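You operate a simulated robot arm through the tools that you are given. There is no shell and no other tool. Be economical: measure what you need, move in short steps, check, and stop when the job is done.

You run a simulated two-armed robot. Do the job below in one go: nothing can be reset, and whatever is moved stays where it is left.

JOB
Push the yellow drawer shut. Stack the bottle that says "30.0" from the top of the white drawer unit on top of the bottle marked "32.0". Open the drawer by the water jar, take the blue fob from there and put it on the yellow coaster and shut the jar again. Put one of the white cartons from the console table on the teal coaster. Any order will do. Set down upright: white carton.

Only the result counts: the job must be done as asked and must still hold three seconds after the hand-in. Knocking over, shifting, dropping, spilling or breaking anything else fails it.

ROBOT AND FRAMES
Two 7-joint arms with two-finger parallel grippers on one trunk, on a base that drives. Base frame: it is fixed to the floor where the robot stands at the start and does not move with it; the origin is under the middle of the robot, x ahead of it, y to its left, z up. Readings come in mm, degrees, newtons and seconds.
The left shoulder is at the start at [50, 187, 1135], the right one opposite. With the tool pointing down near the work surface each hand reaches from about 100 to 580 mm from the robot's upright axis, wherever it stands, measured 20 degrees to its own side. Places, roughly: blue fob (8x3x2 cm) [500, 900, 700]; drawer by the water jar [500, 1100, 700]; teal coaster (10x10x2 cm) [400, 1500, 800]; white carton [500, 1250, 750]; yellow coaster (10x10x2 cm) [-4200, 600, 600]; yellow drawer [600, -400, 500]. Payload 3.43 kg a hand.
Tool frame (each hand has its own): the origin (TCP) lies between the finger pads and is the grasp point; the fingertips stand 30 mm ahead of it; z points along the fingers, y is the line along which they close. Largest opening 94 mm; finger width 28, thickness 10; the body of the gripper, 50 by 96 mm, starts 55 mm behind the TCP.
Orientation is that of the tool frame in the base frame, as [roll, pitch, yaw] about the fixed x, y, z axes, in that order (R = Rz(yaw) Ry(pitch) Rx(roll)). With the fingers straight down and closing along the base's y, the tool's x points along the base's -x, its y along +y and its z along -z.

CONTROLS
- The arms move only by the tool send_rows. It takes "left_moves", "right_moves" or both (then of equal length, played together; a hand with none holds still); each is a list of rows, each a list of 7 numbers: the finger opening in m, from 0 to 0.094, then the shift along the tool's x, y, z in units of 50 mm (1.0 is 50 mm), then the turn, a rotation vector about the tool's x, y, z in units of 4 degrees (1.0 is 4 degrees). In form: [[grip, tx, ty, tz, ax, ay, az], ...]. A call has 1 to 8 rows; each row shifts and turns the commanded pose from where the row before left it, along the tool's axes as they then stand. A call with a number of a shift or a turn outside -1 to 1 is refused whole. A row lasts 0.2 s, in which the tool goes at most 50 mm and 8.6 degrees; a call with a longer step from one row to the next is refused whole, and so is a gripper value outside its range. A pose out of reach is approached as far as the arm can. The call stops where the force on the tool passes 40 N (or 10 N more than at its start, if that is more) or the arm is blocked; 0.2 s more then pass. The fingers move at their own pace (about 153 mm/s each) and stop on an object; they squeeze with about 33 N. The grip force told is the motor's: it shows also when the fingers shut on nothing. Time passes only in rows, and 0.2 s behind the last, so rows that do not move let the fingers close. It gives the time, the measured TCP pose, the force on the tool (base axes), the opening and the grip force at its end, in the units of the frame above (readings bear some noise), with the torque about the TCP (base axes, N m) and any sound that the robot's microphone picked up.
- Cameras (640 x 400 px; columns grow to the right, rows downward): "scene" is now at [151.5, 8, 1317.6]; the picture's right is [0.08, -1.00, 0.00], its down [-0.38, -0.03, -0.93] and it looks along [0.92, 0.08, -0.38] (base axes); focal length 214 px, centre (320, 200). "left" rides on the left gripper at [76, -14, -103] in its tool frame; the picture's right is [0.18, 0.98, 0.00], its down [-0.75, 0.14, -0.64] and it looks along [-0.63, 0.12, 0.77] (tool axes); focal length 243 px, centre (320, 200). "right" rides on the right gripper at [76, 14, -103] in its tool frame; the picture's right is [-0.18, 0.98, 0.00], its down [-0.75, -0.14, -0.64] and it looks along [-0.63, -0.12, 0.77] (tool axes); focal length 243 px, centre (320, 200). There is no depth. A picture from a camera that has moved, and an enlarged one, comes with that camera's place and axes in the base frame and with its lens.
- camera(camera): a new picture of that camera. It takes no simulated time.
- raise_lower(by): slides the trunk up (or, below 0, down) by that many mm; the arms and the scene camera ride with it, the base frame stays. It gives what a move gives, with no picture.
- base_move(legs): drives the robot by 1 to 6 legs, each [ahead, left, turn to the left] in mm, mm and degrees, along the robot's own axes; the way and the turn of a leg run together, so that a leg with both is an arc; at most 1500 mm and 180 degrees a leg. The arms and the cameras ride along, it lands a little off, and it stops where it bumps. It gives what a move gives.
- pan_tilt(pan, tilt): turns the head with the scene camera to pan (to the left, within 80 degrees either way) and tilt (down, from -29 to 69), counted from straight ahead of the robot. It gives what a move gives.
- inspect(camera, box): a new picture of the part [left, top, right, bottom] of that camera's present view, enlarged. It takes no simulated time.
- close_job(): hands the job in; it is judged then, once.

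Work in short steps. Places have to be worked out from the pictures, the camera data and where the tool is seen: move nearer, look again, correct. Check each grasp and each placing, and mend what went wrong. You have 165 turns and 138 pictures in all, those below and enlarged ones among them. Open the grippers and draw the arms clear of the work before you hand the job in, unless the task says otherwise; then end with one line.

The tools are called after "Request:" by a JSON object that holds its "method" and its "body". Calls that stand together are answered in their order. send_rows: Moves the arms, as the interface text tells. Its arguments: {"type":"object","properties":{"left_moves":{"type":"array","items":{"type":"array","items":{"type":"number"}}},"right_moves":{"type":"array","items":{"type":"array","items":{"type":"number"}}}},"required":[]} The other tools are called the same way: raise_lower (by) slides the trunk up or down; base_move (legs) drives the base; pan_tilt (pan, tilt) turns the head that bears the scene camera; camera (camera) takes a picture; inspect (camera, box) takes an enlarged picture of a part of a camera's view; close_job () hands the job in.

At the start:

```text
t: 0.0
left_tool_pos: [281.6, -2.4, 1278.6]
left_orientation: [179.8, 0.3, -179.4]
left_wrist_force: [30.7, -15.9, -17.4]
left_ft_torque: [1.92, 1.67, 1.96]
left_gripper_width: 94.2
left_gripper_force: 0.1
right_tool_pos: [237.6, -244.9, 1183.0]
right_orientation: [-180.0, 0.0, 180.0]
right_wrist_force: [0.3, 0.2, -0.1]
right_ft_torque: [0.03, 0.05, 0.02]
right_gripper_width: 93.7
right_gripper_force: 0.0
trunk travel left (down, up): [-350.0, 82.0]
robot x, y, heading: [-2.2, 2.1, 0.1]
head pan, tilt: [3.3, 26.0]
```

scene: 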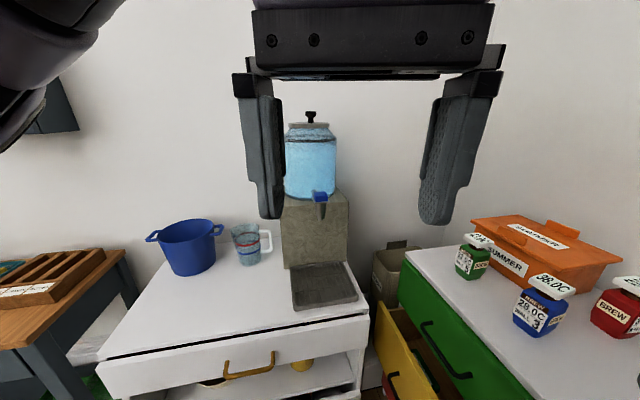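
right: 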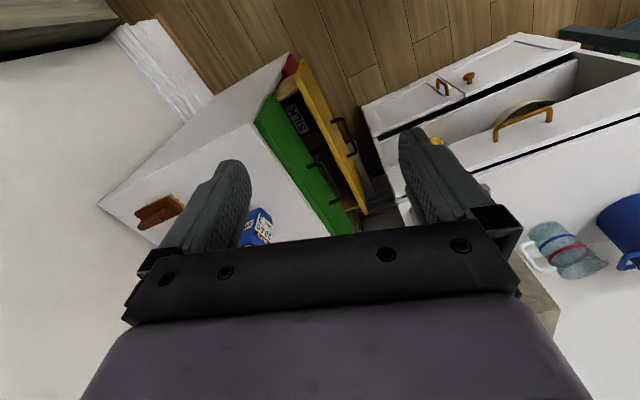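
left: 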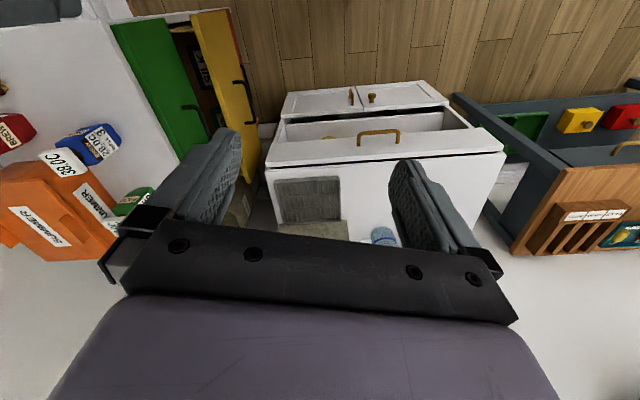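

The left hand blocks part of the scene view, so I turn the head to the left to survey the furniture.

Request:
{"method": "pan_tilt", "body": {"pan": 60, "tilt": 25}}

Request:
{"method": "camera", "body": {"camera": "scene"}}

Request:
{"method": "pan_tilt", "body": {"pan": -45, "tilt": 35}}

Request:
{"method": "camera", "body": {"camera": "scene"}}

```text
t: 1.3
left_tool_pos: [286.3, 1.6, 1281.2]
left_orientation: [-179.7, -0.1, -178.8]
left_wrist_force: [57.4, 49.3, -1.5]
left_ft_torque: [-5.57, 6.47, -3.07]
left_gripper_width: 94.1
left_gripper_force: 0.0
right_tool_pos: [238.8, -244.7, 1182.6]
right_orientation: [180.0, 0.0, 180.0]
right_wrist_force: [0.9, 0.8, -0.1]
right_ft_torque: [0.01, -0.01, 0.02]
right_gripper_width: 93.8
right_gripper_force: 0.0
trunk travel left (down, up): [-350.0, 82.0]
robot x, y, heading: [-2.2, -0.2, -0.2]
head pan, tilt: [60.0, 25.0]
```

```text
134 pictures are left
camera scene: at [147.4, 29.7, 1320.7], right [0.32, -0.95, 0.0], down [-0.33, -0.11, -0.94], along [0.89, 0.3, -0.35], focal length 214 px, centre (320, 200)
```

scene: 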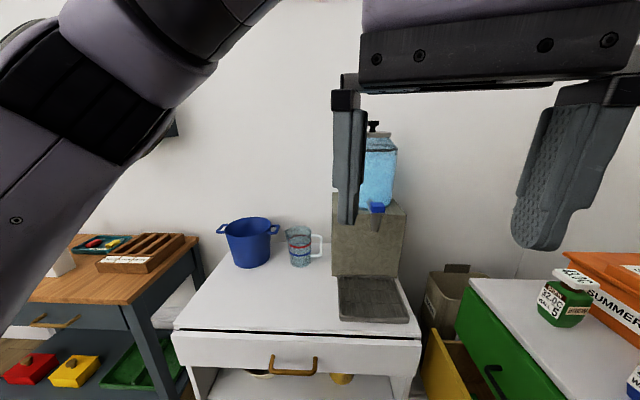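

```text
t: 3.1
left_tool_pos: [283.1, -4.5, 1282.0]
left_orientation: [-179.3, 0.0, -178.1]
left_wrist_force: [20.5, -59.0, 40.7]
left_ft_torque: [5.21, 5.51, 5.38]
left_gripper_width: 94.0
left_gripper_force: 0.1
right_tool_pos: [236.7, -244.8, 1182.6]
right_orientation: [180.0, 0.0, 179.9]
right_wrist_force: [0.1, 0.0, 0.1]
right_ft_torque: [0.01, -0.01, -0.04]
right_gripper_width: 94.3
right_gripper_force: 0.0
trunk travel left (down, up): [-350.0, 82.0]
robot x, y, heading: [2.3, -1.0, 0.2]
head pan, tilt: [-45.0, 35.0]
```

```text
133 pictures are left
camera scene: at [127.9, -52.7, 1294.2], right [-0.61, -0.79, 0.0], down [-0.48, 0.37, -0.8], along [0.63, -0.49, -0.6], focal length 214 px, centre (320, 200)
```

scene: 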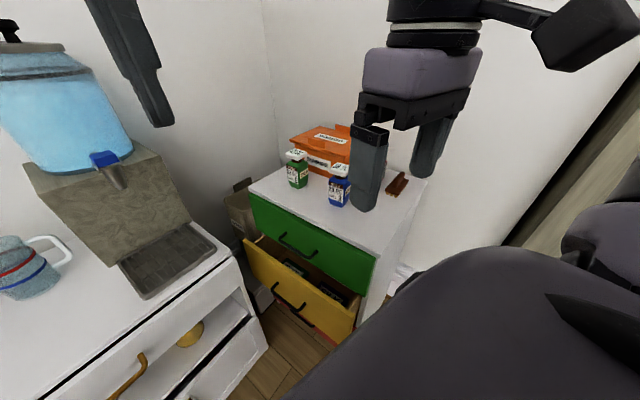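

The left hand is leaning on the head (forces 40–70 N, head jammed short of its target), so I move it left, forward and down, clear of the head.

Request:
{"method": "send_rows", "body": {"left_moves": [[0.09, -0.9, 0, 0.3, 0, 0, 0], [0.09, -0.6, 0.6, 0.3, 0, 0, 0], [0.09, 0, 0.95, 0.2, 0, 0, 0], [0.09, 0, 0.95, 0.2, 0, 0, 0], [0.09, 0, 0.95, 0.2, 0, 0, 0], [0.09, 0.0, 0.95, 0.2, 0, 0, 0]]}}

Request:
{"method": "pan_tilt", "body": {"pan": -30, "tilt": 35}}

Request:
{"method": "camera", "body": {"camera": "scene"}}

Request:
{"method": "pan_tilt", "body": {"pan": 40, "tilt": 30}}

Request:
{"method": "camera", "body": {"camera": "scene"}}

```text
t: 4.5
left_tool_pos: [354.9, 219.0, 1210.3]
left_orientation: [179.8, 0.3, -179.5]
left_wrist_force: [0.1, 0.2, 0.2]
left_ft_torque: [0.01, 0.0, 0.03]
left_gripper_width: 90.4
left_gripper_force: 0.1
right_tool_pos: [236.3, -244.7, 1182.3]
right_orientation: [180.0, 0.0, -180.0]
right_wrist_force: [-0.1, -0.3, -0.3]
right_ft_torque: [0.0, 0.03, 0.01]
right_gripper_width: 93.7
right_gripper_force: 0.0
trunk travel left (down, up): [-350.0, 82.0]
robot x, y, heading: [2.6, 3.9, -0.2]
head pan, tilt: [-45.0, 35.0]
```

```text
t: 5.2
left_tool_pos: [354.6, 217.9, 1210.2]
left_orientation: [179.7, 0.3, -179.3]
left_wrist_force: [-0.4, 0.2, 0.3]
left_ft_torque: [0.02, -0.01, -0.01]
left_gripper_width: 90.0
left_gripper_force: 0.0
right_tool_pos: [238.0, -244.7, 1182.6]
right_orientation: [-180.0, 0.0, 180.0]
right_wrist_force: [-0.5, 0.0, -0.6]
right_ft_torque: [0.04, 0.02, 0.03]
right_gripper_width: 93.9
right_gripper_force: 0.1
trunk travel left (down, up): [-350.0, 82.0]
robot x, y, heading: [-0.1, 0.0, -0.0]
head pan, tilt: [-30.0, 35.0]
```

```text
132 pictures are left
camera scene: at [135.2, -43.6, 1297.2], right [-0.5, -0.87, 0.0], down [-0.5, 0.29, -0.82], along [0.71, -0.41, -0.57], focal length 214 px, centre (320, 200)
```

scene: 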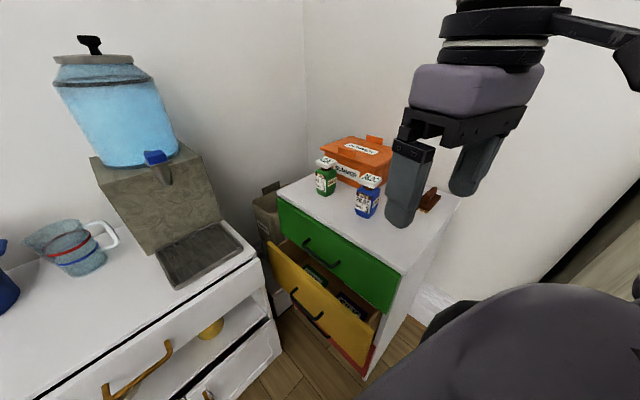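

```text
t: 6.7
left_tool_pos: [355.0, 218.4, 1212.0]
left_orientation: [179.8, 0.2, -179.5]
left_wrist_force: [0.0, 0.7, -0.6]
left_ft_torque: [-0.01, 0.01, -0.03]
left_gripper_width: 89.9
left_gripper_force: 0.0
right_tool_pos: [238.5, -244.6, 1183.4]
right_orientation: [179.9, 0.1, 180.0]
right_wrist_force: [0.2, -0.2, -0.2]
right_ft_torque: [0.0, 0.01, 0.01]
right_gripper_width: 93.7
right_gripper_force: 0.1
trunk travel left (down, up): [-350.0, 82.0]
robot x, y, heading: [-1.5, -2.9, 0.2]
head pan, tilt: [40.0, 30.0]
```

```text
131 pictures are left
camera scene: at [128.3, 58.5, 1305.0], right [0.64, -0.77, 0.0], down [-0.38, -0.32, -0.87], along [0.66, 0.56, -0.5], focal length 214 px, centre (320, 200)
```

scene: 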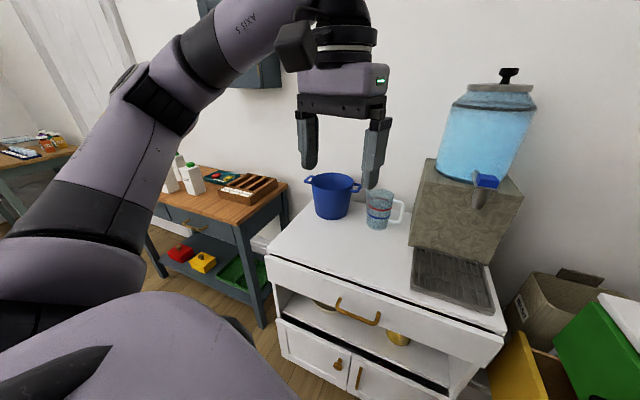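

The white cabinet with the water dispenser is ahead, the coloured-drawer unit on the right, and the console table on the left. I zoom in on the console table and look further left.

Request:
{"method": "inspect", "body": {"camera": "scene", "box": [120, 130, 300, 310]}}

Request:
{"method": "pan_tilt", "body": {"pan": -20, "tilt": 35}}

Request:
{"method": "inspect", "body": {"camera": "scene", "box": [240, 110, 500, 380]}}

```text
2.22 times, centred on (210, 220) of scene
camera zoom: at [128.3, 58.5, 1305.0], right [0.64, -0.77, 0.0], down [-0.38, -0.32, -0.87], along [0.66, 0.56, -0.5], focal length 477 px, centre (564, 156)
```

zoom: 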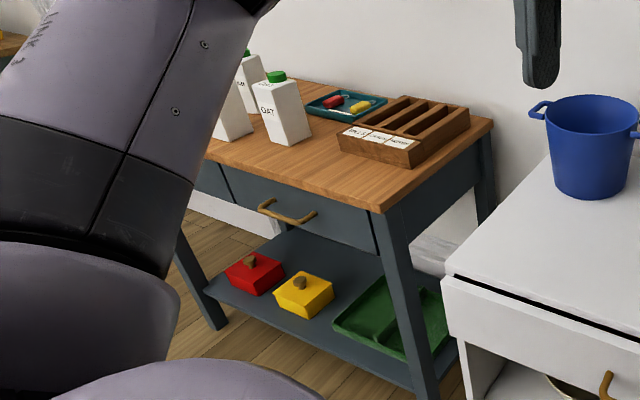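

```text
t: 8.0
left_tool_pos: [355.4, 218.9, 1210.8]
left_orientation: [179.8, 0.2, -179.4]
left_wrist_force: [0.8, -0.2, 0.2]
left_ft_torque: [0.0, 0.02, 0.02]
left_gripper_width: 89.9
left_gripper_force: 0.1
right_tool_pos: [237.5, -245.2, 1183.4]
right_orientation: [-180.0, 0.0, 180.0]
right_wrist_force: [-0.4, 0.2, 0.7]
right_ft_torque: [0.01, 0.04, 0.0]
right_gripper_width: 94.1
right_gripper_force: 0.1
trunk travel left (down, up): [-350.0, 82.0]
robot x, y, heading: [0.1, -2.6, 0.2]
head pan, tilt: [-20.0, 35.0]
```

```text
1.48 times, centred on (370, 245) of scene
camera zoom: at [141.8, -29.6, 1297.2], right [-0.34, -0.94, 0.0], down [-0.54, 0.2, -0.82], along [0.77, -0.28, -0.57], focal length 318 px, centre (246, 133)
```

zoom: 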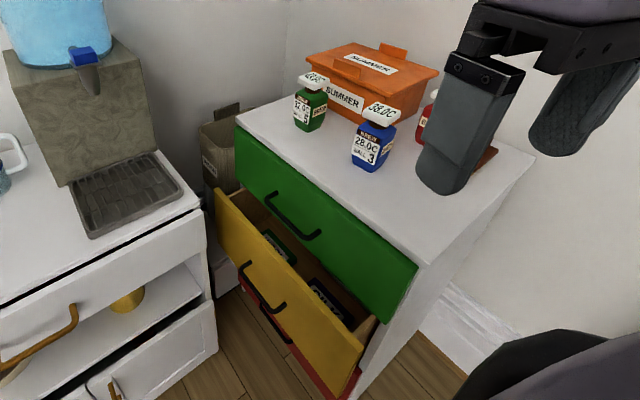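

The bottles carry numbers on lids and bodies; I need to read them all. I enlarge the bottle area strongly.

Request:
{"method": "inspect", "body": {"camera": "scene", "box": [350, 150, 430, 200]}}

Request:
{"method": "inspect", "body": {"camera": "right", "box": [200, 180, 300, 250]}}

```text
8.00 times, centred on (390, 175) of scene
camera zoom: at [141.8, -29.6, 1297.2], right [-0.34, -0.94, 0.0], down [-0.54, 0.2, -0.82], along [0.77, -0.28, -0.57], focal length 1716 px, centre (-240, 400)
```

zoom: 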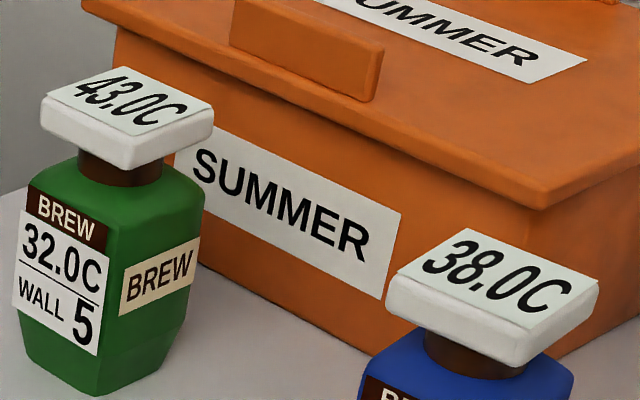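

```text
5.71 times, centred on (250, 215) of right
camera zoom: at [161.4, -230.5, 1286.2], right [0.18, 0.98, 0.0], down [0.75, -0.14, 0.64], along [0.63, -0.12, -0.77], focal length 1386 px, centre (720, 114)
```

zoom: 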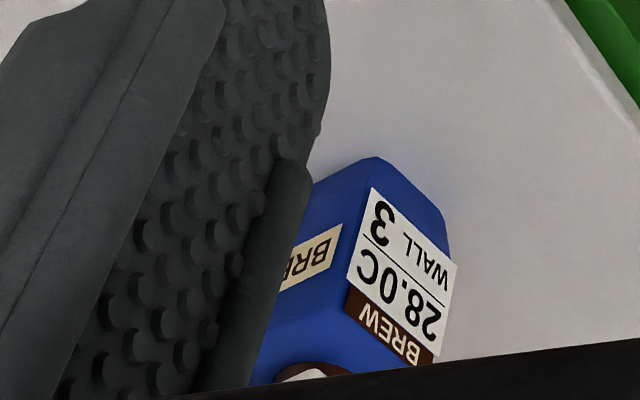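

Body labels: green "32.0", blue "28.0". The red one is hidden by the right hand, so I swing that hand outward and look again.

Request:
{"method": "send_rows", "body": {"right_moves": [[0.09, 0, -0.9, 0, 0, 0, 0], [0.09, 0, -0.9, 0, 0, 0, 0], [0.09, 0, -0.9, 0, 0, 0, 0], [0.09, 0, -0.5, 0, 0, 0, 0]]}}

Request:
{"method": "pan_tilt", "body": {"pan": -30, "tilt": 30}}

Request:
{"method": "camera", "body": {"camera": "scene"}}

```text
t: 9.0
left_tool_pos: [354.3, 217.7, 1211.2]
left_orientation: [179.7, 0.3, -179.5]
left_wrist_force: [-0.2, 0.2, 1.2]
left_ft_torque: [0.04, 0.04, 0.0]
left_gripper_width: 89.9
left_gripper_force: 0.1
right_tool_pos: [238.1, -405.1, 1184.6]
right_orientation: [-179.9, 0.1, -179.8]
right_wrist_force: [0.7, 0.1, -0.9]
right_ft_torque: [0.02, -0.02, 0.04]
right_gripper_width: 89.9
right_gripper_force: 0.0
trunk travel left (down, up): [-350.0, 82.0]
robot x, y, heading: [2.2, 1.8, 0.3]
head pan, tilt: [-20.0, 35.0]
```

```text
t: 9.7
left_tool_pos: [354.6, 217.4, 1211.7]
left_orientation: [179.8, 0.2, -179.3]
left_wrist_force: [-0.7, -0.4, 0.2]
left_ft_torque: [0.02, 0.04, 0.02]
left_gripper_width: 90.0
left_gripper_force: 0.0
right_tool_pos: [237.3, -404.3, 1183.4]
right_orientation: [180.0, -0.1, 179.9]
right_wrist_force: [0.3, -0.1, 0.3]
right_ft_torque: [-0.01, 0.02, 0.01]
right_gripper_width: 90.0
right_gripper_force: 0.2
trunk travel left (down, up): [-350.0, 82.0]
robot x, y, heading: [-3.5, -2.5, 0.2]
head pan, tilt: [-30.0, 30.0]
```

```text
126 pictures are left
camera scene: at [137.3, -44.8, 1305.0], right [-0.5, -0.87, 0.0], down [-0.43, 0.25, -0.87], along [0.75, -0.43, -0.5], focal length 214 px, centre (320, 200)
```

scene: 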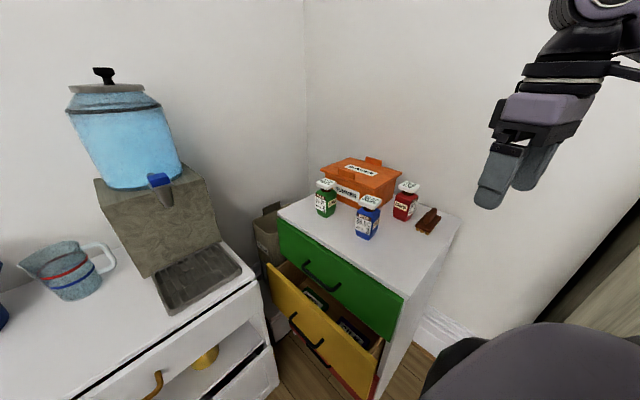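

Request:
{"method": "inspect", "body": {"camera": "scene", "box": [305, 150, 455, 245]}}

Request:
{"method": "inspect", "body": {"camera": "scene", "box": [380, 170, 450, 240]}}

Request:
{"method": "inspect", "body": {"camera": "scene", "box": [250, 200, 420, 400]}}

```text
4.21 times, centred on (380, 198) of scene
camera zoom: at [137.3, -44.8, 1305.0], right [-0.5, -0.87, 0.0], down [-0.43, 0.25, -0.87], along [0.75, -0.43, -0.5], focal length 903 px, centre (67, 210)
```

zoom: 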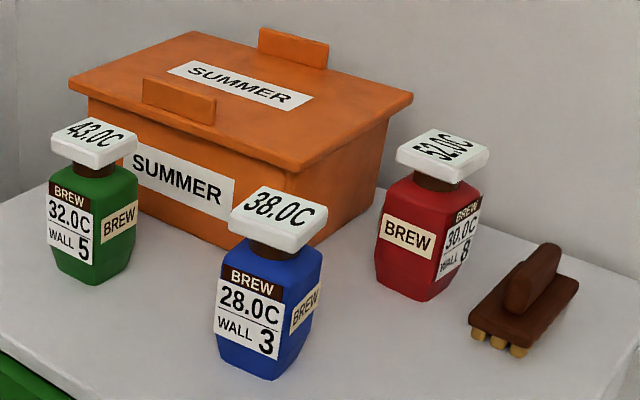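

```text
5.71 times, centred on (415, 205) of scene
camera zoom: at [137.3, -44.8, 1305.0], right [-0.5, -0.87, 0.0], down [-0.43, 0.25, -0.87], along [0.75, -0.43, -0.5], focal length 1226 px, centre (-223, 171)
```

zoom: 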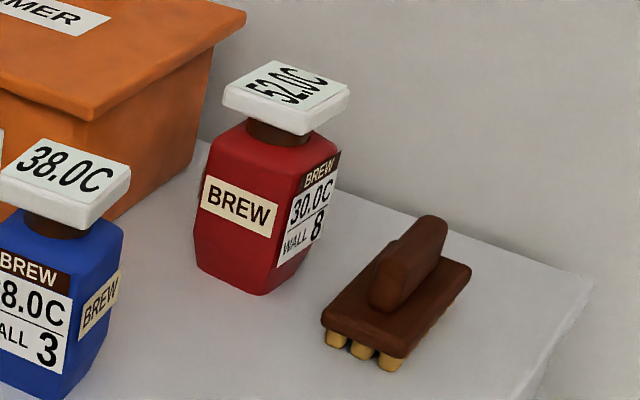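

```text
2.00 times, centred on (335, 300) of scene
camera zoom: at [137.3, -44.8, 1305.0], right [-0.5, -0.87, 0.0], down [-0.43, 0.25, -0.87], along [0.75, -0.43, -0.5], focal length 429 px, centre (290, 0)
```

zoom: 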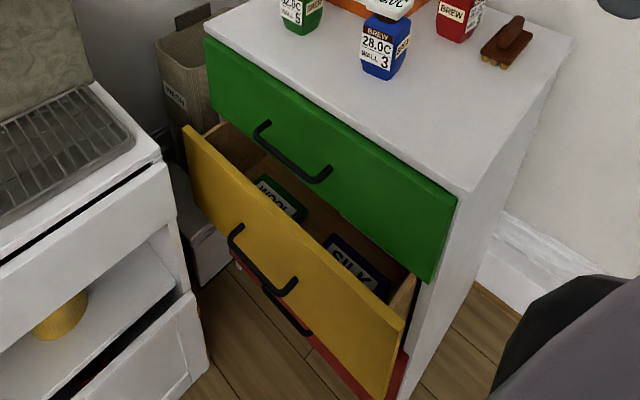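

Red bottle = 30.0, to go on the green one = 32.0. The yellow drawer stands about 110 mm open, and the unit faces roughly +y (front line from about [743,-222] to [305,-373]). I bring the right hand back in, step left and turn to face it.

Request:
{"method": "send_rows", "body": {"right_moves": [[0.0, 0, 0.9, 0, 0, 0, 0], [0.0, 0, 0.9, 0, 0, 0, 0], [0.0, 0, 0.9, 0, 0, 0, 0]]}}

Request:
{"method": "base_move", "body": {"legs": [[-50, 200, 0], [0, 0, -65]]}}

Request:
{"method": "pan_tilt", "body": {"pan": 0, "tilt": 45}}

Request:
{"method": "camera", "body": {"camera": "scene"}}

```text
t: 10.5
left_tool_pos: [355.2, 218.7, 1210.9]
left_orientation: [179.9, 0.2, -179.4]
left_wrist_force: [-0.3, -1.1, 1.0]
left_ft_torque: [0.02, -0.01, 0.05]
left_gripper_width: 90.2
left_gripper_force: 0.2
right_tool_pos: [237.9, -268.0, 1181.8]
right_orientation: [-180.0, 0.0, -180.0]
right_wrist_force: [1.0, 1.0, -0.3]
right_ft_torque: [-0.02, 0.02, 0.02]
right_gripper_width: 0.2
right_gripper_force: 32.6
trunk travel left (down, up): [-350.0, 82.0]
robot x, y, heading: [-2.1, -1.2, -0.0]
head pan, tilt: [-30.0, 30.0]
```

```text
t: 15.0
left_tool_pos: [298.1, -31.9, 1211.7]
left_orientation: [179.8, 0.2, 115.3]
left_wrist_force: [-0.4, 0.0, -0.9]
left_ft_torque: [0.01, 0.02, 0.01]
left_gripper_width: 90.3
left_gripper_force: 0.1
right_tool_pos: [-195.6, -127.8, 1184.5]
right_orientation: [-179.9, 0.0, 114.8]
right_wrist_force: [0.0, 0.9, 0.4]
right_ft_torque: [0.0, 0.02, 0.02]
right_gripper_width: 0.2
right_gripper_force: 32.9
trunk travel left (down, up): [-350.0, 82.0]
robot x, y, heading: [-49.3, 198.8, -65.2]
head pan, tilt: [-30.0, 30.0]
```

```text
t: 15.9
left_tool_pos: [295.1, -30.9, 1210.1]
left_orientation: [179.9, 0.2, 115.3]
left_wrist_force: [0.3, 0.0, 1.2]
left_ft_torque: [-0.01, 0.02, -0.02]
left_gripper_width: 90.1
left_gripper_force: 0.0
right_tool_pos: [-196.3, -126.9, 1184.1]
right_orientation: [-180.0, 0.0, 114.7]
right_wrist_force: [-0.6, -0.2, -0.2]
right_ft_torque: [-0.01, -0.02, 0.01]
right_gripper_width: 0.0
right_gripper_force: 32.6
trunk travel left (down, up): [-350.0, 82.0]
robot x, y, heading: [-48.2, 203.6, -65.4]
head pan, tilt: [0.0, 45.0]
```

```text
122 pictures are left
camera scene: at [8.8, 73.8, 1282.4], right [-0.91, -0.42, 0.0], down [-0.29, 0.64, -0.71], along [0.29, -0.64, -0.71], focal length 214 px, centre (320, 200)
```

scene: 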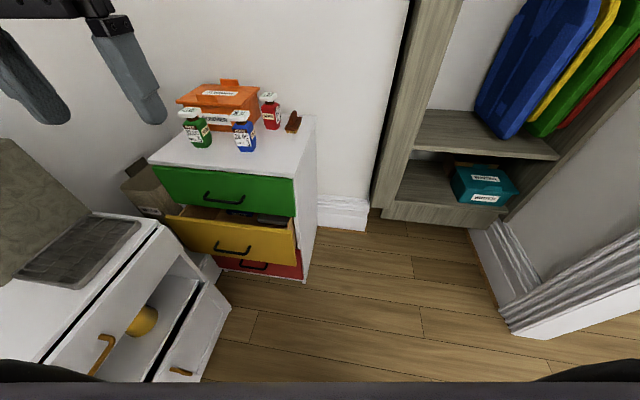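

The unit is now front-left. My triangulation is rough (top about z≈800, yellow handle z≈450–480), so I go nearer and drop the trunk for a better look.

Request:
{"method": "base_move", "body": {"legs": [[240, 180, 0]]}}

Request:
{"method": "pan_tilt", "body": {"pan": 15, "tilt": 55}}

Request:
{"method": "camera", "body": {"camera": "scene"}}

Request:
{"method": "camera", "body": {"camera": "left"}}

```text
t: 18.1
left_tool_pos: [532.6, -177.5, 1210.6]
left_orientation: [179.8, 0.2, 115.5]
left_wrist_force: [1.0, 0.4, 0.0]
left_ft_torque: [0.0, 0.0, 0.0]
left_gripper_width: 90.0
left_gripper_force: 0.1
right_tool_pos: [40.9, -276.6, 1183.5]
right_orientation: [-179.9, 0.0, 115.1]
right_wrist_force: [-0.1, 0.7, -0.3]
right_ft_torque: [0.02, -0.03, 0.01]
right_gripper_width: 0.0
right_gripper_force: 33.0
trunk travel left (down, up): [-350.0, 82.0]
robot x, y, heading: [186.7, 52.5, -65.0]
head pan, tilt: [0.0, 45.0]
stopped in leg 1: the robot was blocked; the commanded pose is now the measured one
```

```text
t: 18.9
left_tool_pos: [532.4, -177.1, 1211.2]
left_orientation: [179.9, 0.2, 115.6]
left_wrist_force: [0.0, 0.6, 0.0]
left_ft_torque: [-0.02, 0.0, -0.02]
left_gripper_width: 90.0
left_gripper_force: 0.1
right_tool_pos: [40.9, -276.7, 1183.7]
right_orientation: [179.9, -0.1, 115.0]
right_wrist_force: [0.8, -0.1, 0.0]
right_ft_torque: [0.03, 0.02, 0.02]
right_gripper_width: 0.0
right_gripper_force: 33.1
trunk travel left (down, up): [-350.0, 82.0]
robot x, y, heading: [183.4, 55.0, -64.9]
head pan, tilt: [15.0, 55.0]
```

```text
121 pictures are left
camera scene: at [257.2, -55.9, 1269.0], right [-0.77, -0.64, 0.0], down [-0.53, 0.63, -0.57], along [0.37, -0.44, -0.82], focal length 214 px, centre (320, 200)
```

scene: 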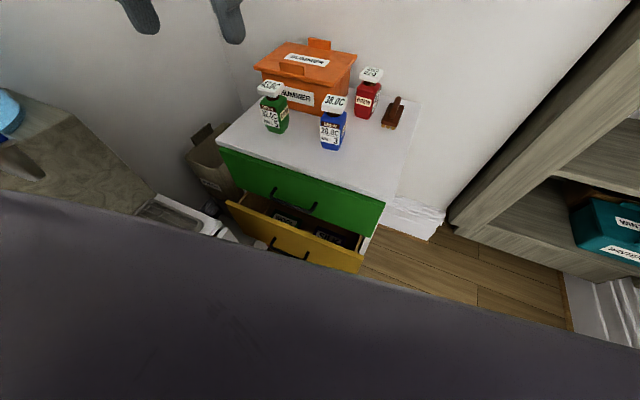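

```text
120 pictures are left
camera left: at [486.7, -114.5, 1312.8], right [0.81, 0.59, 0.0], down [0.45, -0.62, 0.65], along [0.38, -0.52, -0.76], focal length 243 px, centre (320, 200)
```

left: 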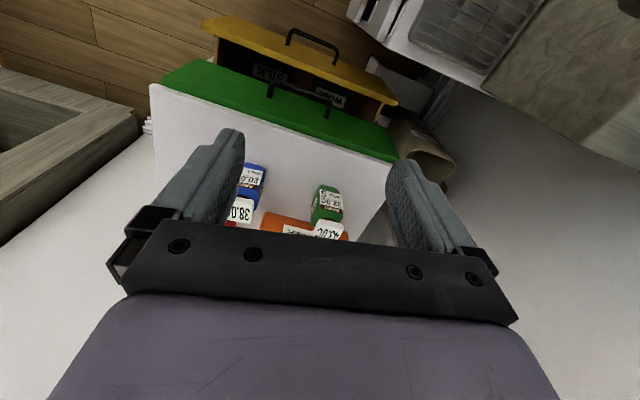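

Triangulated from two cameras: unit top z≈868, front edge [320,-370]→[772,-242], and yellow front top edge [311,-308]→[766,-172] at z≈663, so it is about 70 mm open. I close the left fingers and turn/tilt that hand 45° towards the drawer.

Request:
{"method": "send_rows", "body": {"left_moves": [[0.0, 0, 0, 0, 0, 0, 0.8], [0.0, 0, 0, 0, 0, 0, 0.8], [0.0, 0, 0, 0, 0, 0, 0.8], [0.0, 0, 0, 0, 0, -1, 0], [0.0, 0, 0, 0, 0, -1, 0], [0.0, 0, 0, 0, 0, -1, 0], [0.0, 0, 0, 0, 0, -1, 0], [0.0, 0, 0, 0, 0, -1, 0]]}}

Request:
{"method": "send_rows", "body": {"left_moves": [[0.0, 0, 0, 0, 0, -1, 0], [0.0, 0, 0, 0, 0, -1, 0], [0.0, 0, 0, 0, 0, -1, 0], [0.0, 0, 0, 0, 0, -1, 0], [0.0, 0, 0, 0, 0, -1, 0], [0.0, 0, 0, 0, 0, -1, 0]]}}

Request:
{"method": "raise_lower", "body": {"by": -300}}

Request:
{"method": "camera", "body": {"camera": "left"}}

Request:
{"method": "camera", "body": {"camera": "scene"}}

```text
t: 20.6
left_tool_pos: [532.1, -177.0, 1210.8]
left_orientation: [179.8, 20.2, 105.8]
left_wrist_force: [-0.1, 0.4, 0.1]
left_ft_torque: [-0.02, 0.01, 0.02]
left_gripper_width: 0.1
left_gripper_force: 32.9
right_tool_pos: [41.4, -276.9, 1184.2]
right_orientation: [180.0, 0.0, 115.0]
right_wrist_force: [-0.3, 0.5, 0.3]
right_ft_torque: [0.01, 0.03, -0.02]
right_gripper_width: 0.0
right_gripper_force: 33.2
trunk travel left (down, up): [-350.0, 82.0]
robot x, y, heading: [186.6, 50.2, -65.2]
head pan, tilt: [15.0, 55.0]
```

```text
t: 22.1
left_tool_pos: [532.5, -177.6, 1211.0]
left_orientation: [179.7, 44.3, 105.6]
left_wrist_force: [0.0, 0.1, 0.2]
left_ft_torque: [0.02, 0.02, -0.01]
left_gripper_width: 0.0
left_gripper_force: 33.2
right_tool_pos: [41.4, -277.7, 1183.2]
right_orientation: [-180.0, 0.0, 114.9]
right_wrist_force: [0.6, -0.6, 0.2]
right_ft_torque: [-0.02, 0.0, 0.03]
right_gripper_width: 0.0
right_gripper_force: 32.4
trunk travel left (down, up): [-350.0, 82.0]
robot x, y, heading: [184.1, 51.8, -65.1]
head pan, tilt: [15.0, 55.0]
```

```text
t: 23.4
left_tool_pos: [507.3, -143.8, 1184.7]
left_orientation: [172.7, 59.8, 99.3]
left_wrist_force: [0.5, -0.4, -0.8]
left_ft_torque: [0.01, -0.01, 0.02]
left_gripper_width: 0.0
left_gripper_force: 32.9
right_tool_pos: [36.7, -274.5, 1076.2]
right_orientation: [179.7, 0.5, 115.3]
right_wrist_force: [0.8, -0.2, 0.2]
right_ft_torque: [0.01, 0.0, 0.01]
right_gripper_width: 0.1
right_gripper_force: 32.4
trunk travel left (down, up): [-243.0, 189.0]
robot x, y, heading: [187.3, 54.2, -64.9]
head pan, tilt: [15.0, 55.0]
heard: click
stopped: the arm was blocked; the commanded pose is now the measured one
```

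```text
119 pictures are left
camera left: at [461.1, -24.8, 1168.6], right [0.93, 0.35, -0.1], down [0.03, 0.2, 0.98], along [0.37, -0.91, 0.17], focal length 243 px, centre (320, 200)
```

left: 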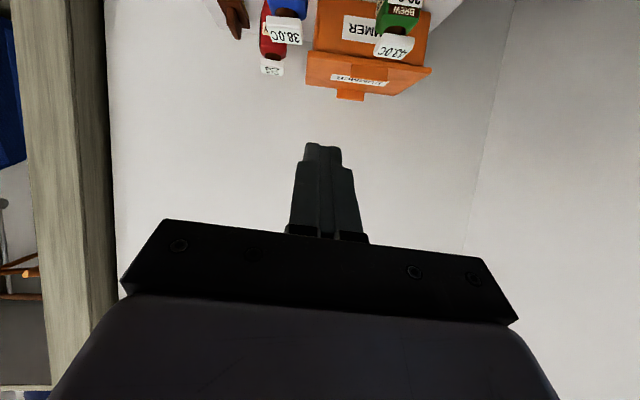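

```text
118 pictures are left
camera scene: at [251.1, -50.7, 1162.0], right [-0.76, -0.65, 0.0], down [-0.52, 0.62, -0.58], along [0.38, -0.44, -0.81], focal length 214 px, centre (320, 200)
```

scene: 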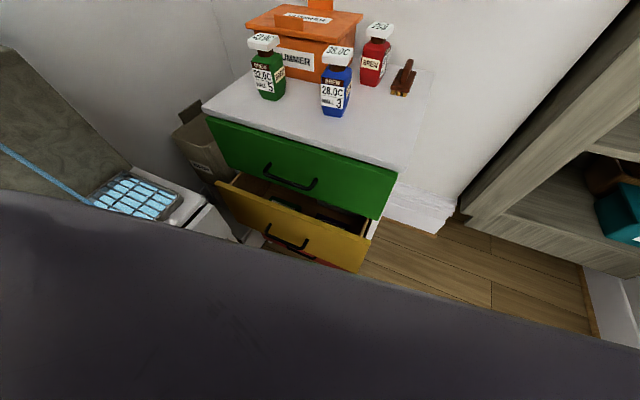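

The trunk's descent drove the left arm into the dispenser tap (a click, and water now shows in the drip tray). I lift straight back up and look at the tap at once.

Request:
{"method": "raise_lower", "body": {"by": 107}}

Request:
{"method": "pan_tilt", "body": {"pan": 75, "tilt": 25}}

Request:
{"method": "camera", "body": {"camera": "scene"}}

```text
t: 24.8
left_tool_pos: [515.7, -150.6, 1285.3]
left_orientation: [173.9, 58.8, 100.5]
left_wrist_force: [-0.6, 0.6, 0.6]
left_ft_torque: [-0.05, 0.02, 0.0]
left_gripper_width: 0.3
left_gripper_force: 32.8
right_tool_pos: [43.2, -276.2, 1183.4]
right_orientation: [-180.0, 0.0, 115.2]
right_wrist_force: [0.0, 0.6, 0.7]
right_ft_torque: [-0.03, 0.01, 0.0]
right_gripper_width: 0.0
right_gripper_force: 33.0
trunk travel left (down, up): [-350.0, 82.0]
robot x, y, heading: [183.6, 54.6, -64.7]
head pan, tilt: [15.0, 55.0]
```

```text
t: 26.1
left_tool_pos: [516.0, -150.1, 1285.7]
left_orientation: [173.9, 58.9, 100.4]
left_wrist_force: [-0.1, 0.5, -0.7]
left_ft_torque: [-0.02, -0.01, -0.02]
left_gripper_width: 0.2
left_gripper_force: 32.8
right_tool_pos: [42.6, -277.5, 1184.0]
right_orientation: [-179.9, 0.0, 115.2]
right_wrist_force: [0.0, -0.7, 0.1]
right_ft_torque: [0.02, 0.0, 0.0]
right_gripper_width: 0.1
right_gripper_force: 32.9
trunk travel left (down, up): [-350.0, 82.0]
robot x, y, heading: [186.7, 56.5, -64.7]
head pan, tilt: [75.0, 25.0]
```

```text
117 pictures are left
camera scene: at [302.2, 15.6, 1313.0], right [0.18, -0.98, 0.0], down [-0.42, -0.07, -0.91], along [0.89, 0.16, -0.42], focal length 214 px, centre (320, 200)
```

scene: 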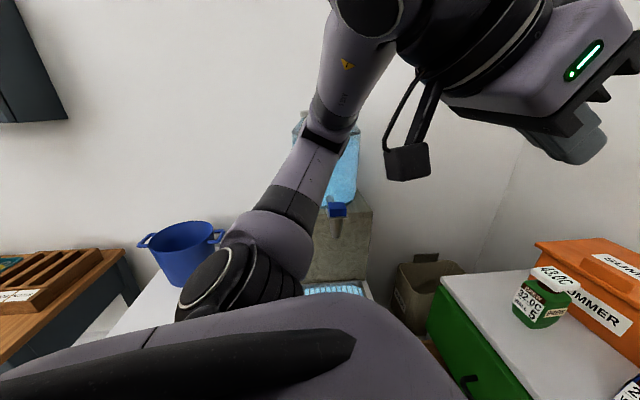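

I zoom in on the tap and tray to see whether it still runs.

Request:
{"method": "inspect", "body": {"camera": "scene", "box": [280, 180, 400, 310]}}

```text
3.08 times, centred on (340, 245) of scene
camera zoom: at [302.2, 15.6, 1313.0], right [0.18, -0.98, 0.0], down [-0.42, -0.07, -0.91], along [0.89, 0.16, -0.42], focal length 660 px, centre (258, 62)
```

zoom: 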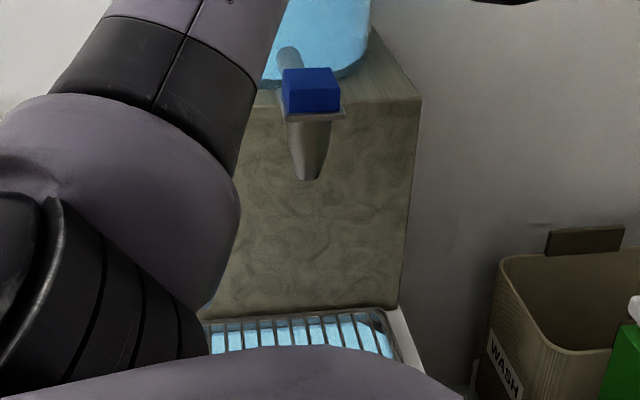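

No stream now; the tap shut again and the water stayed in the drip tray. I'll keep the left arm away from the dispenser: back off to the right, turn to heading 0 and use the right arm for the drawer instead.

Request:
{"method": "base_move", "body": {"legs": [[-35, -157, 0], [0, 0, 60]]}}

Request:
{"method": "pan_tilt", "body": {"pan": 20, "tilt": 35}}

Request:
{"method": "camera", "body": {"camera": "scene"}}

```text
t: 30.2
left_tool_pos: [368.2, 201.1, 1285.6]
left_orientation: [173.9, 59.0, 160.4]
left_wrist_force: [0.6, -1.3, -0.7]
left_ft_torque: [0.02, 0.01, -0.01]
left_gripper_width: 0.0
left_gripper_force: 32.6
right_tool_pos: [241.2, -273.3, 1184.7]
right_orientation: [-180.0, 0.0, 175.2]
right_wrist_force: [-0.3, -0.6, -0.5]
right_ft_torque: [-0.01, -0.01, 0.02]
right_gripper_width: 0.0
right_gripper_force: 33.0
trunk travel left (down, up): [-350.0, 82.0]
robot x, y, heading: [22.1, 15.0, -4.9]
head pan, tilt: [75.0, 25.0]
```

```text
t: 31.4
left_tool_pos: [367.8, 201.4, 1285.0]
left_orientation: [173.9, 58.8, 160.4]
left_wrist_force: [0.8, -0.1, -0.3]
left_ft_torque: [0.01, 0.03, -0.01]
left_gripper_width: 0.2
left_gripper_force: 33.1
right_tool_pos: [242.0, -272.0, 1183.6]
right_orientation: [-180.0, 0.1, 175.2]
right_wrist_force: [0.0, 0.1, 1.2]
right_ft_torque: [-0.04, 0.05, -0.05]
right_gripper_width: 0.0
right_gripper_force: 32.9
trunk travel left (down, up): [-350.0, 82.0]
robot x, y, heading: [27.6, 16.5, -4.6]
head pan, tilt: [20.0, 35.0]
```

```text
115 pictures are left
camera scene: at [171.8, 34.8, 1297.3], right [0.26, -0.96, 0.0], down [-0.55, -0.15, -0.82], along [0.79, 0.22, -0.57], focal length 214 px, centre (320, 200)
```

scene: 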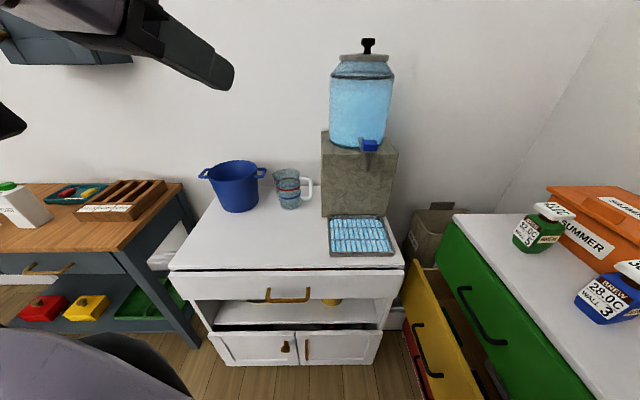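

Everything else stands as before. The right hand will do the push: first I bring it forward and down to about [480,-180,1000], then turn/tilt it towards the drawer face.

Request:
{"method": "send_rows", "body": {"right_moves": [[0, -0.656, 0.319, 0.526, 0, 0, 0], [0, -0.656, 0.319, 0.526, 0, 0, 0], [0, -0.656, 0.319, 0.526, 0, 0, 0], [0, -0.656, 0.319, 0.526, 0, 0, 0], [0, -0.656, 0.319, 0.526, 0, 0, 0], [0, -0.656, 0.319, 0.526, 0, 0, 0], [0, -0.656, 0.319, 0.526, 0, 0, 0]]}}

Request:
{"method": "send_rows", "body": {"right_moves": [[0, 0, 0, 0, 0, 0, -0.86], [0, 0, 0, 0, 0, 0, -0.86], [0, 0, 0, 0, 0, 0, -0.86], [0, 0, 0, 0, 0, 0, -0.86], [0, 0, 0, 0, 0, 0, -0.86], [0, 0, 0, 0, 0, 0, -0.86], [0, 0, 0, 0, 1, 0, 0], [0, 0, 0, 0, 1, 0, 0]]}}

Request:
{"method": "send_rows", "body": {"right_moves": [[0, 0, 0, 0, 1, 0, 0], [0, 0, 0, 0, 1, 0, 0], [0, 0, 0, 0, 1, 0, 0], [0, 0, 0, 0, 1, 0, 0], [0, 0, 0, 0, 1, 0, 0], [0, 0, 0, 0, 1, 0, 0], [0, 0, 0, 0, 1, 0, 0], [0, 0, 0, 0, 1, 0, 0]]}}

Request:
{"method": "pan_tilt", "body": {"pan": -20, "tilt": 40}}

Request:
{"method": "camera", "body": {"camera": "scene"}}

```text
t: 33.0
left_tool_pos: [367.5, 200.3, 1285.1]
left_orientation: [173.9, 58.9, 160.3]
left_wrist_force: [0.2, 0.0, 1.1]
left_ft_torque: [0.01, 0.02, 0.01]
left_gripper_width: 0.1
left_gripper_force: 32.8
right_tool_pos: [473.9, -191.6, 1002.3]
right_orientation: [179.9, 0.2, 175.1]
right_wrist_force: [0.0, 0.2, -0.4]
right_ft_torque: [-0.01, 0.02, 0.04]
right_gripper_width: 0.1
right_gripper_force: 33.0
right hand out of reach, approached as far as the arm can: row 7
trunk travel left (down, up): [-350.0, 82.0]
robot x, y, heading: [28.9, 20.1, -4.8]
head pan, tilt: [20.0, 35.0]
```

```text
t: 34.9
left_tool_pos: [369.0, 199.4, 1286.9]
left_orientation: [173.9, 58.9, 160.4]
left_wrist_force: [-0.5, -0.6, -0.6]
left_ft_torque: [0.02, -0.02, -0.03]
left_gripper_width: 0.2
left_gripper_force: 33.0
right_tool_pos: [461.7, -200.9, 1004.1]
right_orientation: [-172.0, 0.2, -164.1]
right_wrist_force: [-0.2, 0.6, 0.5]
right_ft_torque: [0.01, -0.01, 0.01]
right_gripper_width: 0.0
right_gripper_force: 33.1
right hand out of reach, approached as far as the arm can: row 7, 8
trunk travel left (down, up): [-350.0, 82.0]
robot x, y, heading: [29.4, 17.1, -4.6]
head pan, tilt: [20.0, 35.0]
```

```text
t: 36.6
left_tool_pos: [367.3, 201.9, 1285.5]
left_orientation: [173.9, 58.9, 160.4]
left_wrist_force: [-0.3, -0.1, -0.1]
left_ft_torque: [-0.04, -0.01, -0.01]
left_gripper_width: 0.0
left_gripper_force: 32.9
right_tool_pos: [428.2, -264.9, 1017.0]
right_orientation: [-140.0, 0.1, -164.1]
right_wrist_force: [-0.4, 0.3, -0.8]
right_ft_torque: [0.0, -0.01, -0.02]
right_gripper_width: 0.0
right_gripper_force: 33.0
right hand out of reach, approached as far as the arm can: row 1, 2, 3, 4, 5, 6, 7, 8
trunk travel left (down, up): [-350.0, 82.0]
robot x, y, heading: [29.4, 15.3, -5.1]
head pan, tilt: [20.0, 35.0]
```

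```text
t: 37.7
left_tool_pos: [368.5, 200.8, 1286.4]
left_orientation: [173.9, 58.9, 160.4]
left_wrist_force: [-0.5, 0.2, 0.0]
left_ft_torque: [-0.02, 0.0, 0.03]
left_gripper_width: 0.2
left_gripper_force: 33.1
right_tool_pos: [429.1, -265.0, 1017.3]
right_orientation: [-140.1, 0.1, -164.1]
right_wrist_force: [-0.4, -0.1, 0.9]
right_ft_torque: [-0.01, 0.03, 0.02]
right_gripper_width: 0.0
right_gripper_force: 33.4
trunk travel left (down, up): [-350.0, 82.0]
robot x, y, heading: [30.9, 13.6, -4.8]
head pan, tilt: [-20.0, 40.0]
```

```text
114 pictures are left
camera scene: at [164.1, -23.9, 1289.7], right [-0.42, -0.91, 0.0], down [-0.58, 0.27, -0.77], along [0.7, -0.32, -0.64], focal length 214 px, centre (320, 200)
```

scene: 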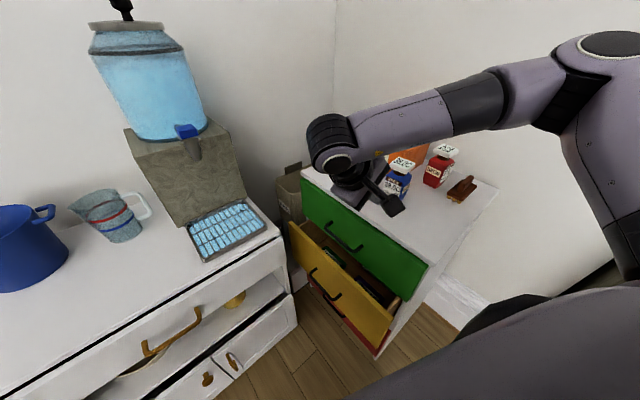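

The hand stops short at this height, but at lower z nearer in it should reach. I aim for the right part of the yellow front (x≈390): pull the commanded pose back to about [381,-200,1000] and check.

Request:
{"method": "send_rows", "body": {"right_moves": [[0, 0.67, 0.04, -0.03, 0, 0, 0], [0, 0.67, 0.04, -0.03, 0, 0, 0], [0, 0.67, 0.04, -0.03, 0, 0, 0]]}}

Request:
{"method": "send_rows", "body": {"right_moves": [[0, 0, 0.56, 0.67, 0, 0, 0], [0, 0, 0.56, 0.67, 0, 0, 0], [0, 0, 0.56, 0.67, 0, 0, 0]]}}

Request:
{"method": "camera", "body": {"camera": "scene"}}

```text
t: 38.5
left_tool_pos: [367.2, 200.4, 1285.7]
left_orientation: [173.9, 58.8, 160.3]
left_wrist_force: [-0.4, 0.2, -0.1]
left_ft_torque: [0.02, 0.01, 0.02]
left_gripper_width: 0.0
left_gripper_force: 32.7
right_tool_pos: [328.3, -285.9, 1017.6]
right_orientation: [-140.1, 0.1, -164.2]
right_wrist_force: [-0.7, 0.0, -0.4]
right_ft_torque: [-0.05, -0.04, -0.01]
right_gripper_width: 0.0
right_gripper_force: 33.1
trunk travel left (down, up): [-350.0, 82.0]
robot x, y, heading: [30.8, 13.2, -4.9]
head pan, tilt: [-20.0, 40.0]
```

```text
t: 39.3
left_tool_pos: [366.8, 200.8, 1286.1]
left_orientation: [173.9, 58.9, 160.5]
left_wrist_force: [-0.5, 0.5, 0.5]
left_ft_torque: [-0.02, 0.0, -0.03]
left_gripper_width: 0.2
left_gripper_force: 32.7
right_tool_pos: [329.1, -301.0, 898.0]
right_orientation: [-140.2, 0.1, -164.1]
right_wrist_force: [-0.1, 0.2, 0.5]
right_ft_torque: [0.02, 0.0, -0.01]
right_gripper_width: 0.3
right_gripper_force: 33.2
right hand out of reach, approached as far as the arm can: row 3
trunk travel left (down, up): [-350.0, 82.0]
robot x, y, heading: [28.0, 15.5, -4.7]
head pan, tilt: [-20.0, 40.0]
```

```text
113 pictures are left
camera scene: at [163.9, -24.2, 1289.7], right [-0.42, -0.91, 0.0], down [-0.58, 0.27, -0.77], along [0.7, -0.32, -0.64], focal length 214 px, centre (320, 200)
```

scene: 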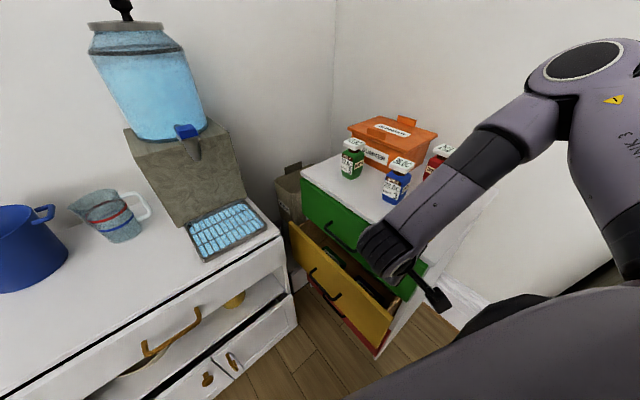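

This sideways tilt hits wrist limits. I lift the hand, undo the tilt, and turn the robot to face the drawer more squarely.

Request:
{"method": "send_rows", "body": {"right_moves": [[0, 0, -0.4, -0.8, 0, 0, 0], [0, 0.3, -0.3, -0.8, 0, 0, 0], [0, 0.6, 0, -0.6, -1, 0, 0], [0, 0.6, 0, -0.6, -1, 0, 0], [0, 0, 0, 0, -1, 0, 0], [0, 0, 0, 0, -1, 0, 0], [0, 0, 0, 0, -1, 0, 0], [0, 0, 0, 0, -1, 0, 0]]}}

Request:
{"method": "send_rows", "body": {"right_moves": [[0, 0, 0, 0, -1, 0, 0], [0, 0, 0, 0, -1, 0, 0], [0, 0, 0, 0, -1, 0, 0], [0, 0, 0, 0, -1, 0, 0], [0, 0, 0, 0, 0, 0, 0.7], [0, 0, 0, 0, 0, 0, 0.7], [0, 0, 0, 0, 0, 0, 0.7]]}}

Request:
{"method": "camera", "body": {"camera": "scene"}}

```text
t: 41.1
left_tool_pos: [367.4, 201.6, 1286.4]
left_orientation: [174.0, 58.9, 160.5]
left_wrist_force: [0.5, 0.4, 0.4]
left_ft_torque: [0.02, 0.0, -0.02]
left_gripper_width: 0.0
left_gripper_force: 33.3
right_tool_pos: [276.2, -247.3, 1038.3]
right_orientation: [-164.1, 0.0, -164.0]
right_wrist_force: [0.0, 0.2, 0.3]
right_ft_torque: [-0.02, -0.01, 0.02]
right_gripper_width: 0.0
right_gripper_force: 32.9
right hand out of reach, approached as far as the arm can: row 3, 4
trunk travel left (down, up): [-350.0, 82.0]
robot x, y, heading: [29.2, 17.6, -4.9]
head pan, tilt: [-20.0, 40.0]
```

```text
t: 42.7
left_tool_pos: [368.9, 200.6, 1286.4]
left_orientation: [174.0, 58.8, 160.4]
left_wrist_force: [0.2, 0.6, 0.6]
left_ft_torque: [0.03, 0.01, 0.02]
left_gripper_width: 0.0
left_gripper_force: 33.4
right_tool_pos: [275.7, -246.1, 1036.9]
right_orientation: [179.9, 0.0, -172.6]
right_wrist_force: [0.1, 0.5, 0.6]
right_ft_torque: [-0.01, -0.02, -0.01]
right_gripper_width: 0.0
right_gripper_force: 32.7
trunk travel left (down, up): [-350.0, 82.0]
robot x, y, heading: [30.4, 18.5, -4.7]
head pan, tilt: [-20.0, 40.0]
```

```text
112 pictures are left
camera scene: at [164.0, -23.9, 1289.7], right [-0.42, -0.91, 0.0], down [-0.58, 0.27, -0.77], along [0.7, -0.32, -0.64], focal length 214 px, centre (320, 200)
```

scene: 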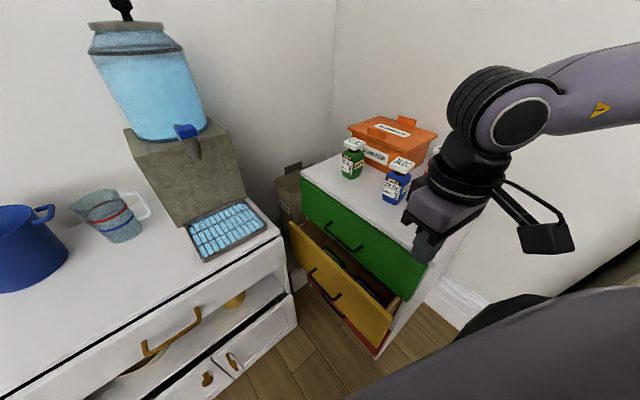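

I turn the robot 40° right so the drawer's near half is straight ahead of the right arm.

Request:
{"method": "base_move", "body": {"legs": [[0, 0, -40]]}}

Request:
{"method": "send_rows", "body": {"right_moves": [[0, 0, 0, 0, 0, -1, 0], [0, 0, 0, 0, 0, -1, 0], [0, 0, 0, 0, 0, -1, 0], [0, 0, 0, 0, 0, -1, 0], [0, 0, 0, 0, 0, -1, 0], [0, 0, 0, 0, 0, -1, 0], [0, 0, 0, 0, 0, -1, 0], [0, 0, 0, 0, 0, -1, 0]]}}

Request:
{"method": "send_rows", "body": {"right_moves": [[0, 0, 0, 0, 0, -1, 0], [0, 0, 0, 0, 0, -1, 0], [0, 0, 0, 0, 0, -1, 0], [0, 0, 0, 0, 0, -1, 0]]}}

Request:
{"method": "camera", "body": {"camera": "scene"}}

```text
t: 45.0
left_tool_pos: [406.3, -59.1, 1286.6]
left_orientation: [173.9, 58.9, 120.6]
left_wrist_force: [0.1, -0.4, 0.6]
left_ft_torque: [-0.01, -0.02, 0.0]
left_gripper_width: 0.2
left_gripper_force: 33.6
right_tool_pos: [50.3, -344.2, 1038.2]
right_orientation: [-179.9, 0.0, 147.8]
right_wrist_force: [-0.5, 0.8, -0.4]
right_ft_torque: [0.01, -0.04, 0.0]
right_gripper_width: 0.0
right_gripper_force: 32.9
trunk travel left (down, up): [-350.0, 82.0]
robot x, y, heading: [29.7, 16.4, -44.7]
head pan, tilt: [-20.0, 40.0]
```

```text
t: 46.8
left_tool_pos: [406.8, -59.1, 1286.3]
left_orientation: [174.0, 58.8, 120.6]
left_wrist_force: [-0.6, -0.4, 0.1]
left_ft_torque: [-0.03, 0.0, -0.04]
left_gripper_width: 0.0
left_gripper_force: 33.3
right_tool_pos: [102.5, -397.5, 1075.8]
right_orientation: [180.0, 32.0, 147.7]
right_wrist_force: [0.2, 0.1, 0.1]
right_ft_torque: [0.03, 0.02, 0.0]
right_gripper_width: 0.0
right_gripper_force: 32.9
right hand out of reach, approached as far as the arm can: row 2, 3, 4, 5, 6, 7, 8
trunk travel left (down, up): [-350.0, 82.0]
robot x, y, heading: [26.3, 16.9, -44.5]
head pan, tilt: [-20.0, 40.0]
```

```text
t: 47.8
left_tool_pos: [405.6, -60.0, 1286.9]
left_orientation: [173.8, 58.8, 120.5]
left_wrist_force: [-0.1, -0.5, 1.4]
left_ft_torque: [-0.03, -0.01, 0.01]
left_gripper_width: 0.1
left_gripper_force: 33.1
right_tool_pos: [131.8, -433.5, 1098.1]
right_orientation: [-180.0, 47.9, 147.8]
right_wrist_force: [-1.0, -0.4, 0.1]
right_ft_torque: [0.0, 0.02, -0.02]
right_gripper_width: 0.0
right_gripper_force: 33.2
right hand out of reach, approached as far as the arm can: row 1, 2, 3, 4
trunk travel left (down, up): [-350.0, 82.0]
robot x, y, heading: [30.1, 15.7, -44.6]
head pan, tilt: [-20.0, 40.0]
```

```text
111 pictures are left
camera scene: at [106.7, -101.3, 1289.7], right [-0.9, -0.43, 0.0], down [-0.28, 0.58, -0.77], along [0.33, -0.69, -0.64], focal length 214 px, centre (320, 200)
```

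scene: 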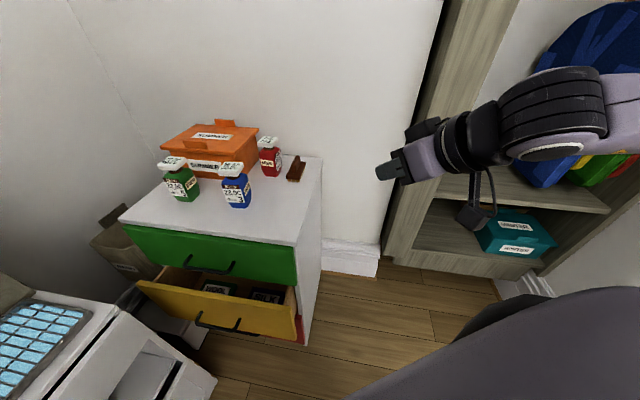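

The arm reaches this tilt easily when more extended. I swing it across at height to about [387,-208,1048], in front of the drawer, before going down.

Request:
{"method": "send_rows", "body": {"right_moves": [[0, -0.077, 0.931, 0.297, 0, 0, 0], [0, -0.077, 0.931, 0.297, 0, 0, 0], [0, -0.077, 0.931, 0.297, 0, 0, 0], [0, -0.077, 0.931, 0.297, 0, 0, 0], [0, -0.077, 0.931, 0.297, 0, 0, 0], [0, -0.077, 0.931, 0.297, 0, 0, 0], [0, -0.077, 0.931, 0.297, 0, 0, 0]]}}

Request:
{"method": "camera", "body": {"camera": "scene"}}

```text
t: 49.4
left_tool_pos: [408.2, -60.6, 1286.8]
left_orientation: [173.8, 58.8, 120.6]
left_wrist_force: [0.0, -0.3, 0.8]
left_ft_torque: [0.0, -0.01, 0.0]
left_gripper_width: 0.0
left_gripper_force: 32.7
right_tool_pos: [252.1, -321.2, 1069.4]
right_orientation: [179.8, 48.0, 147.5]
right_wrist_force: [-0.1, 0.2, -0.2]
right_ft_torque: [0.0, 0.04, 0.0]
right_gripper_width: 0.0
right_gripper_force: 33.2
right hand out of reach, approached as far as the arm can: row 4, 5, 6, 7
trunk travel left (down, up): [-350.0, 82.0]
robot x, y, heading: [27.1, 16.5, -44.6]
head pan, tilt: [-20.0, 40.0]
```

```text
110 pictures are left
camera scene: at [106.8, -101.2, 1289.7], right [-0.9, -0.43, 0.0], down [-0.28, 0.58, -0.77], along [0.33, -0.69, -0.64], focal length 214 px, centre (320, 200)
```

scene: 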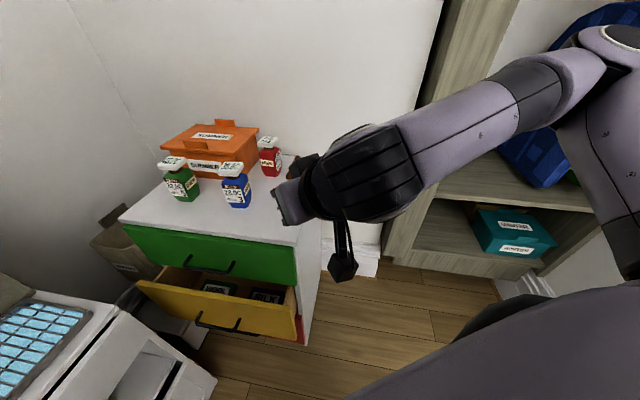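

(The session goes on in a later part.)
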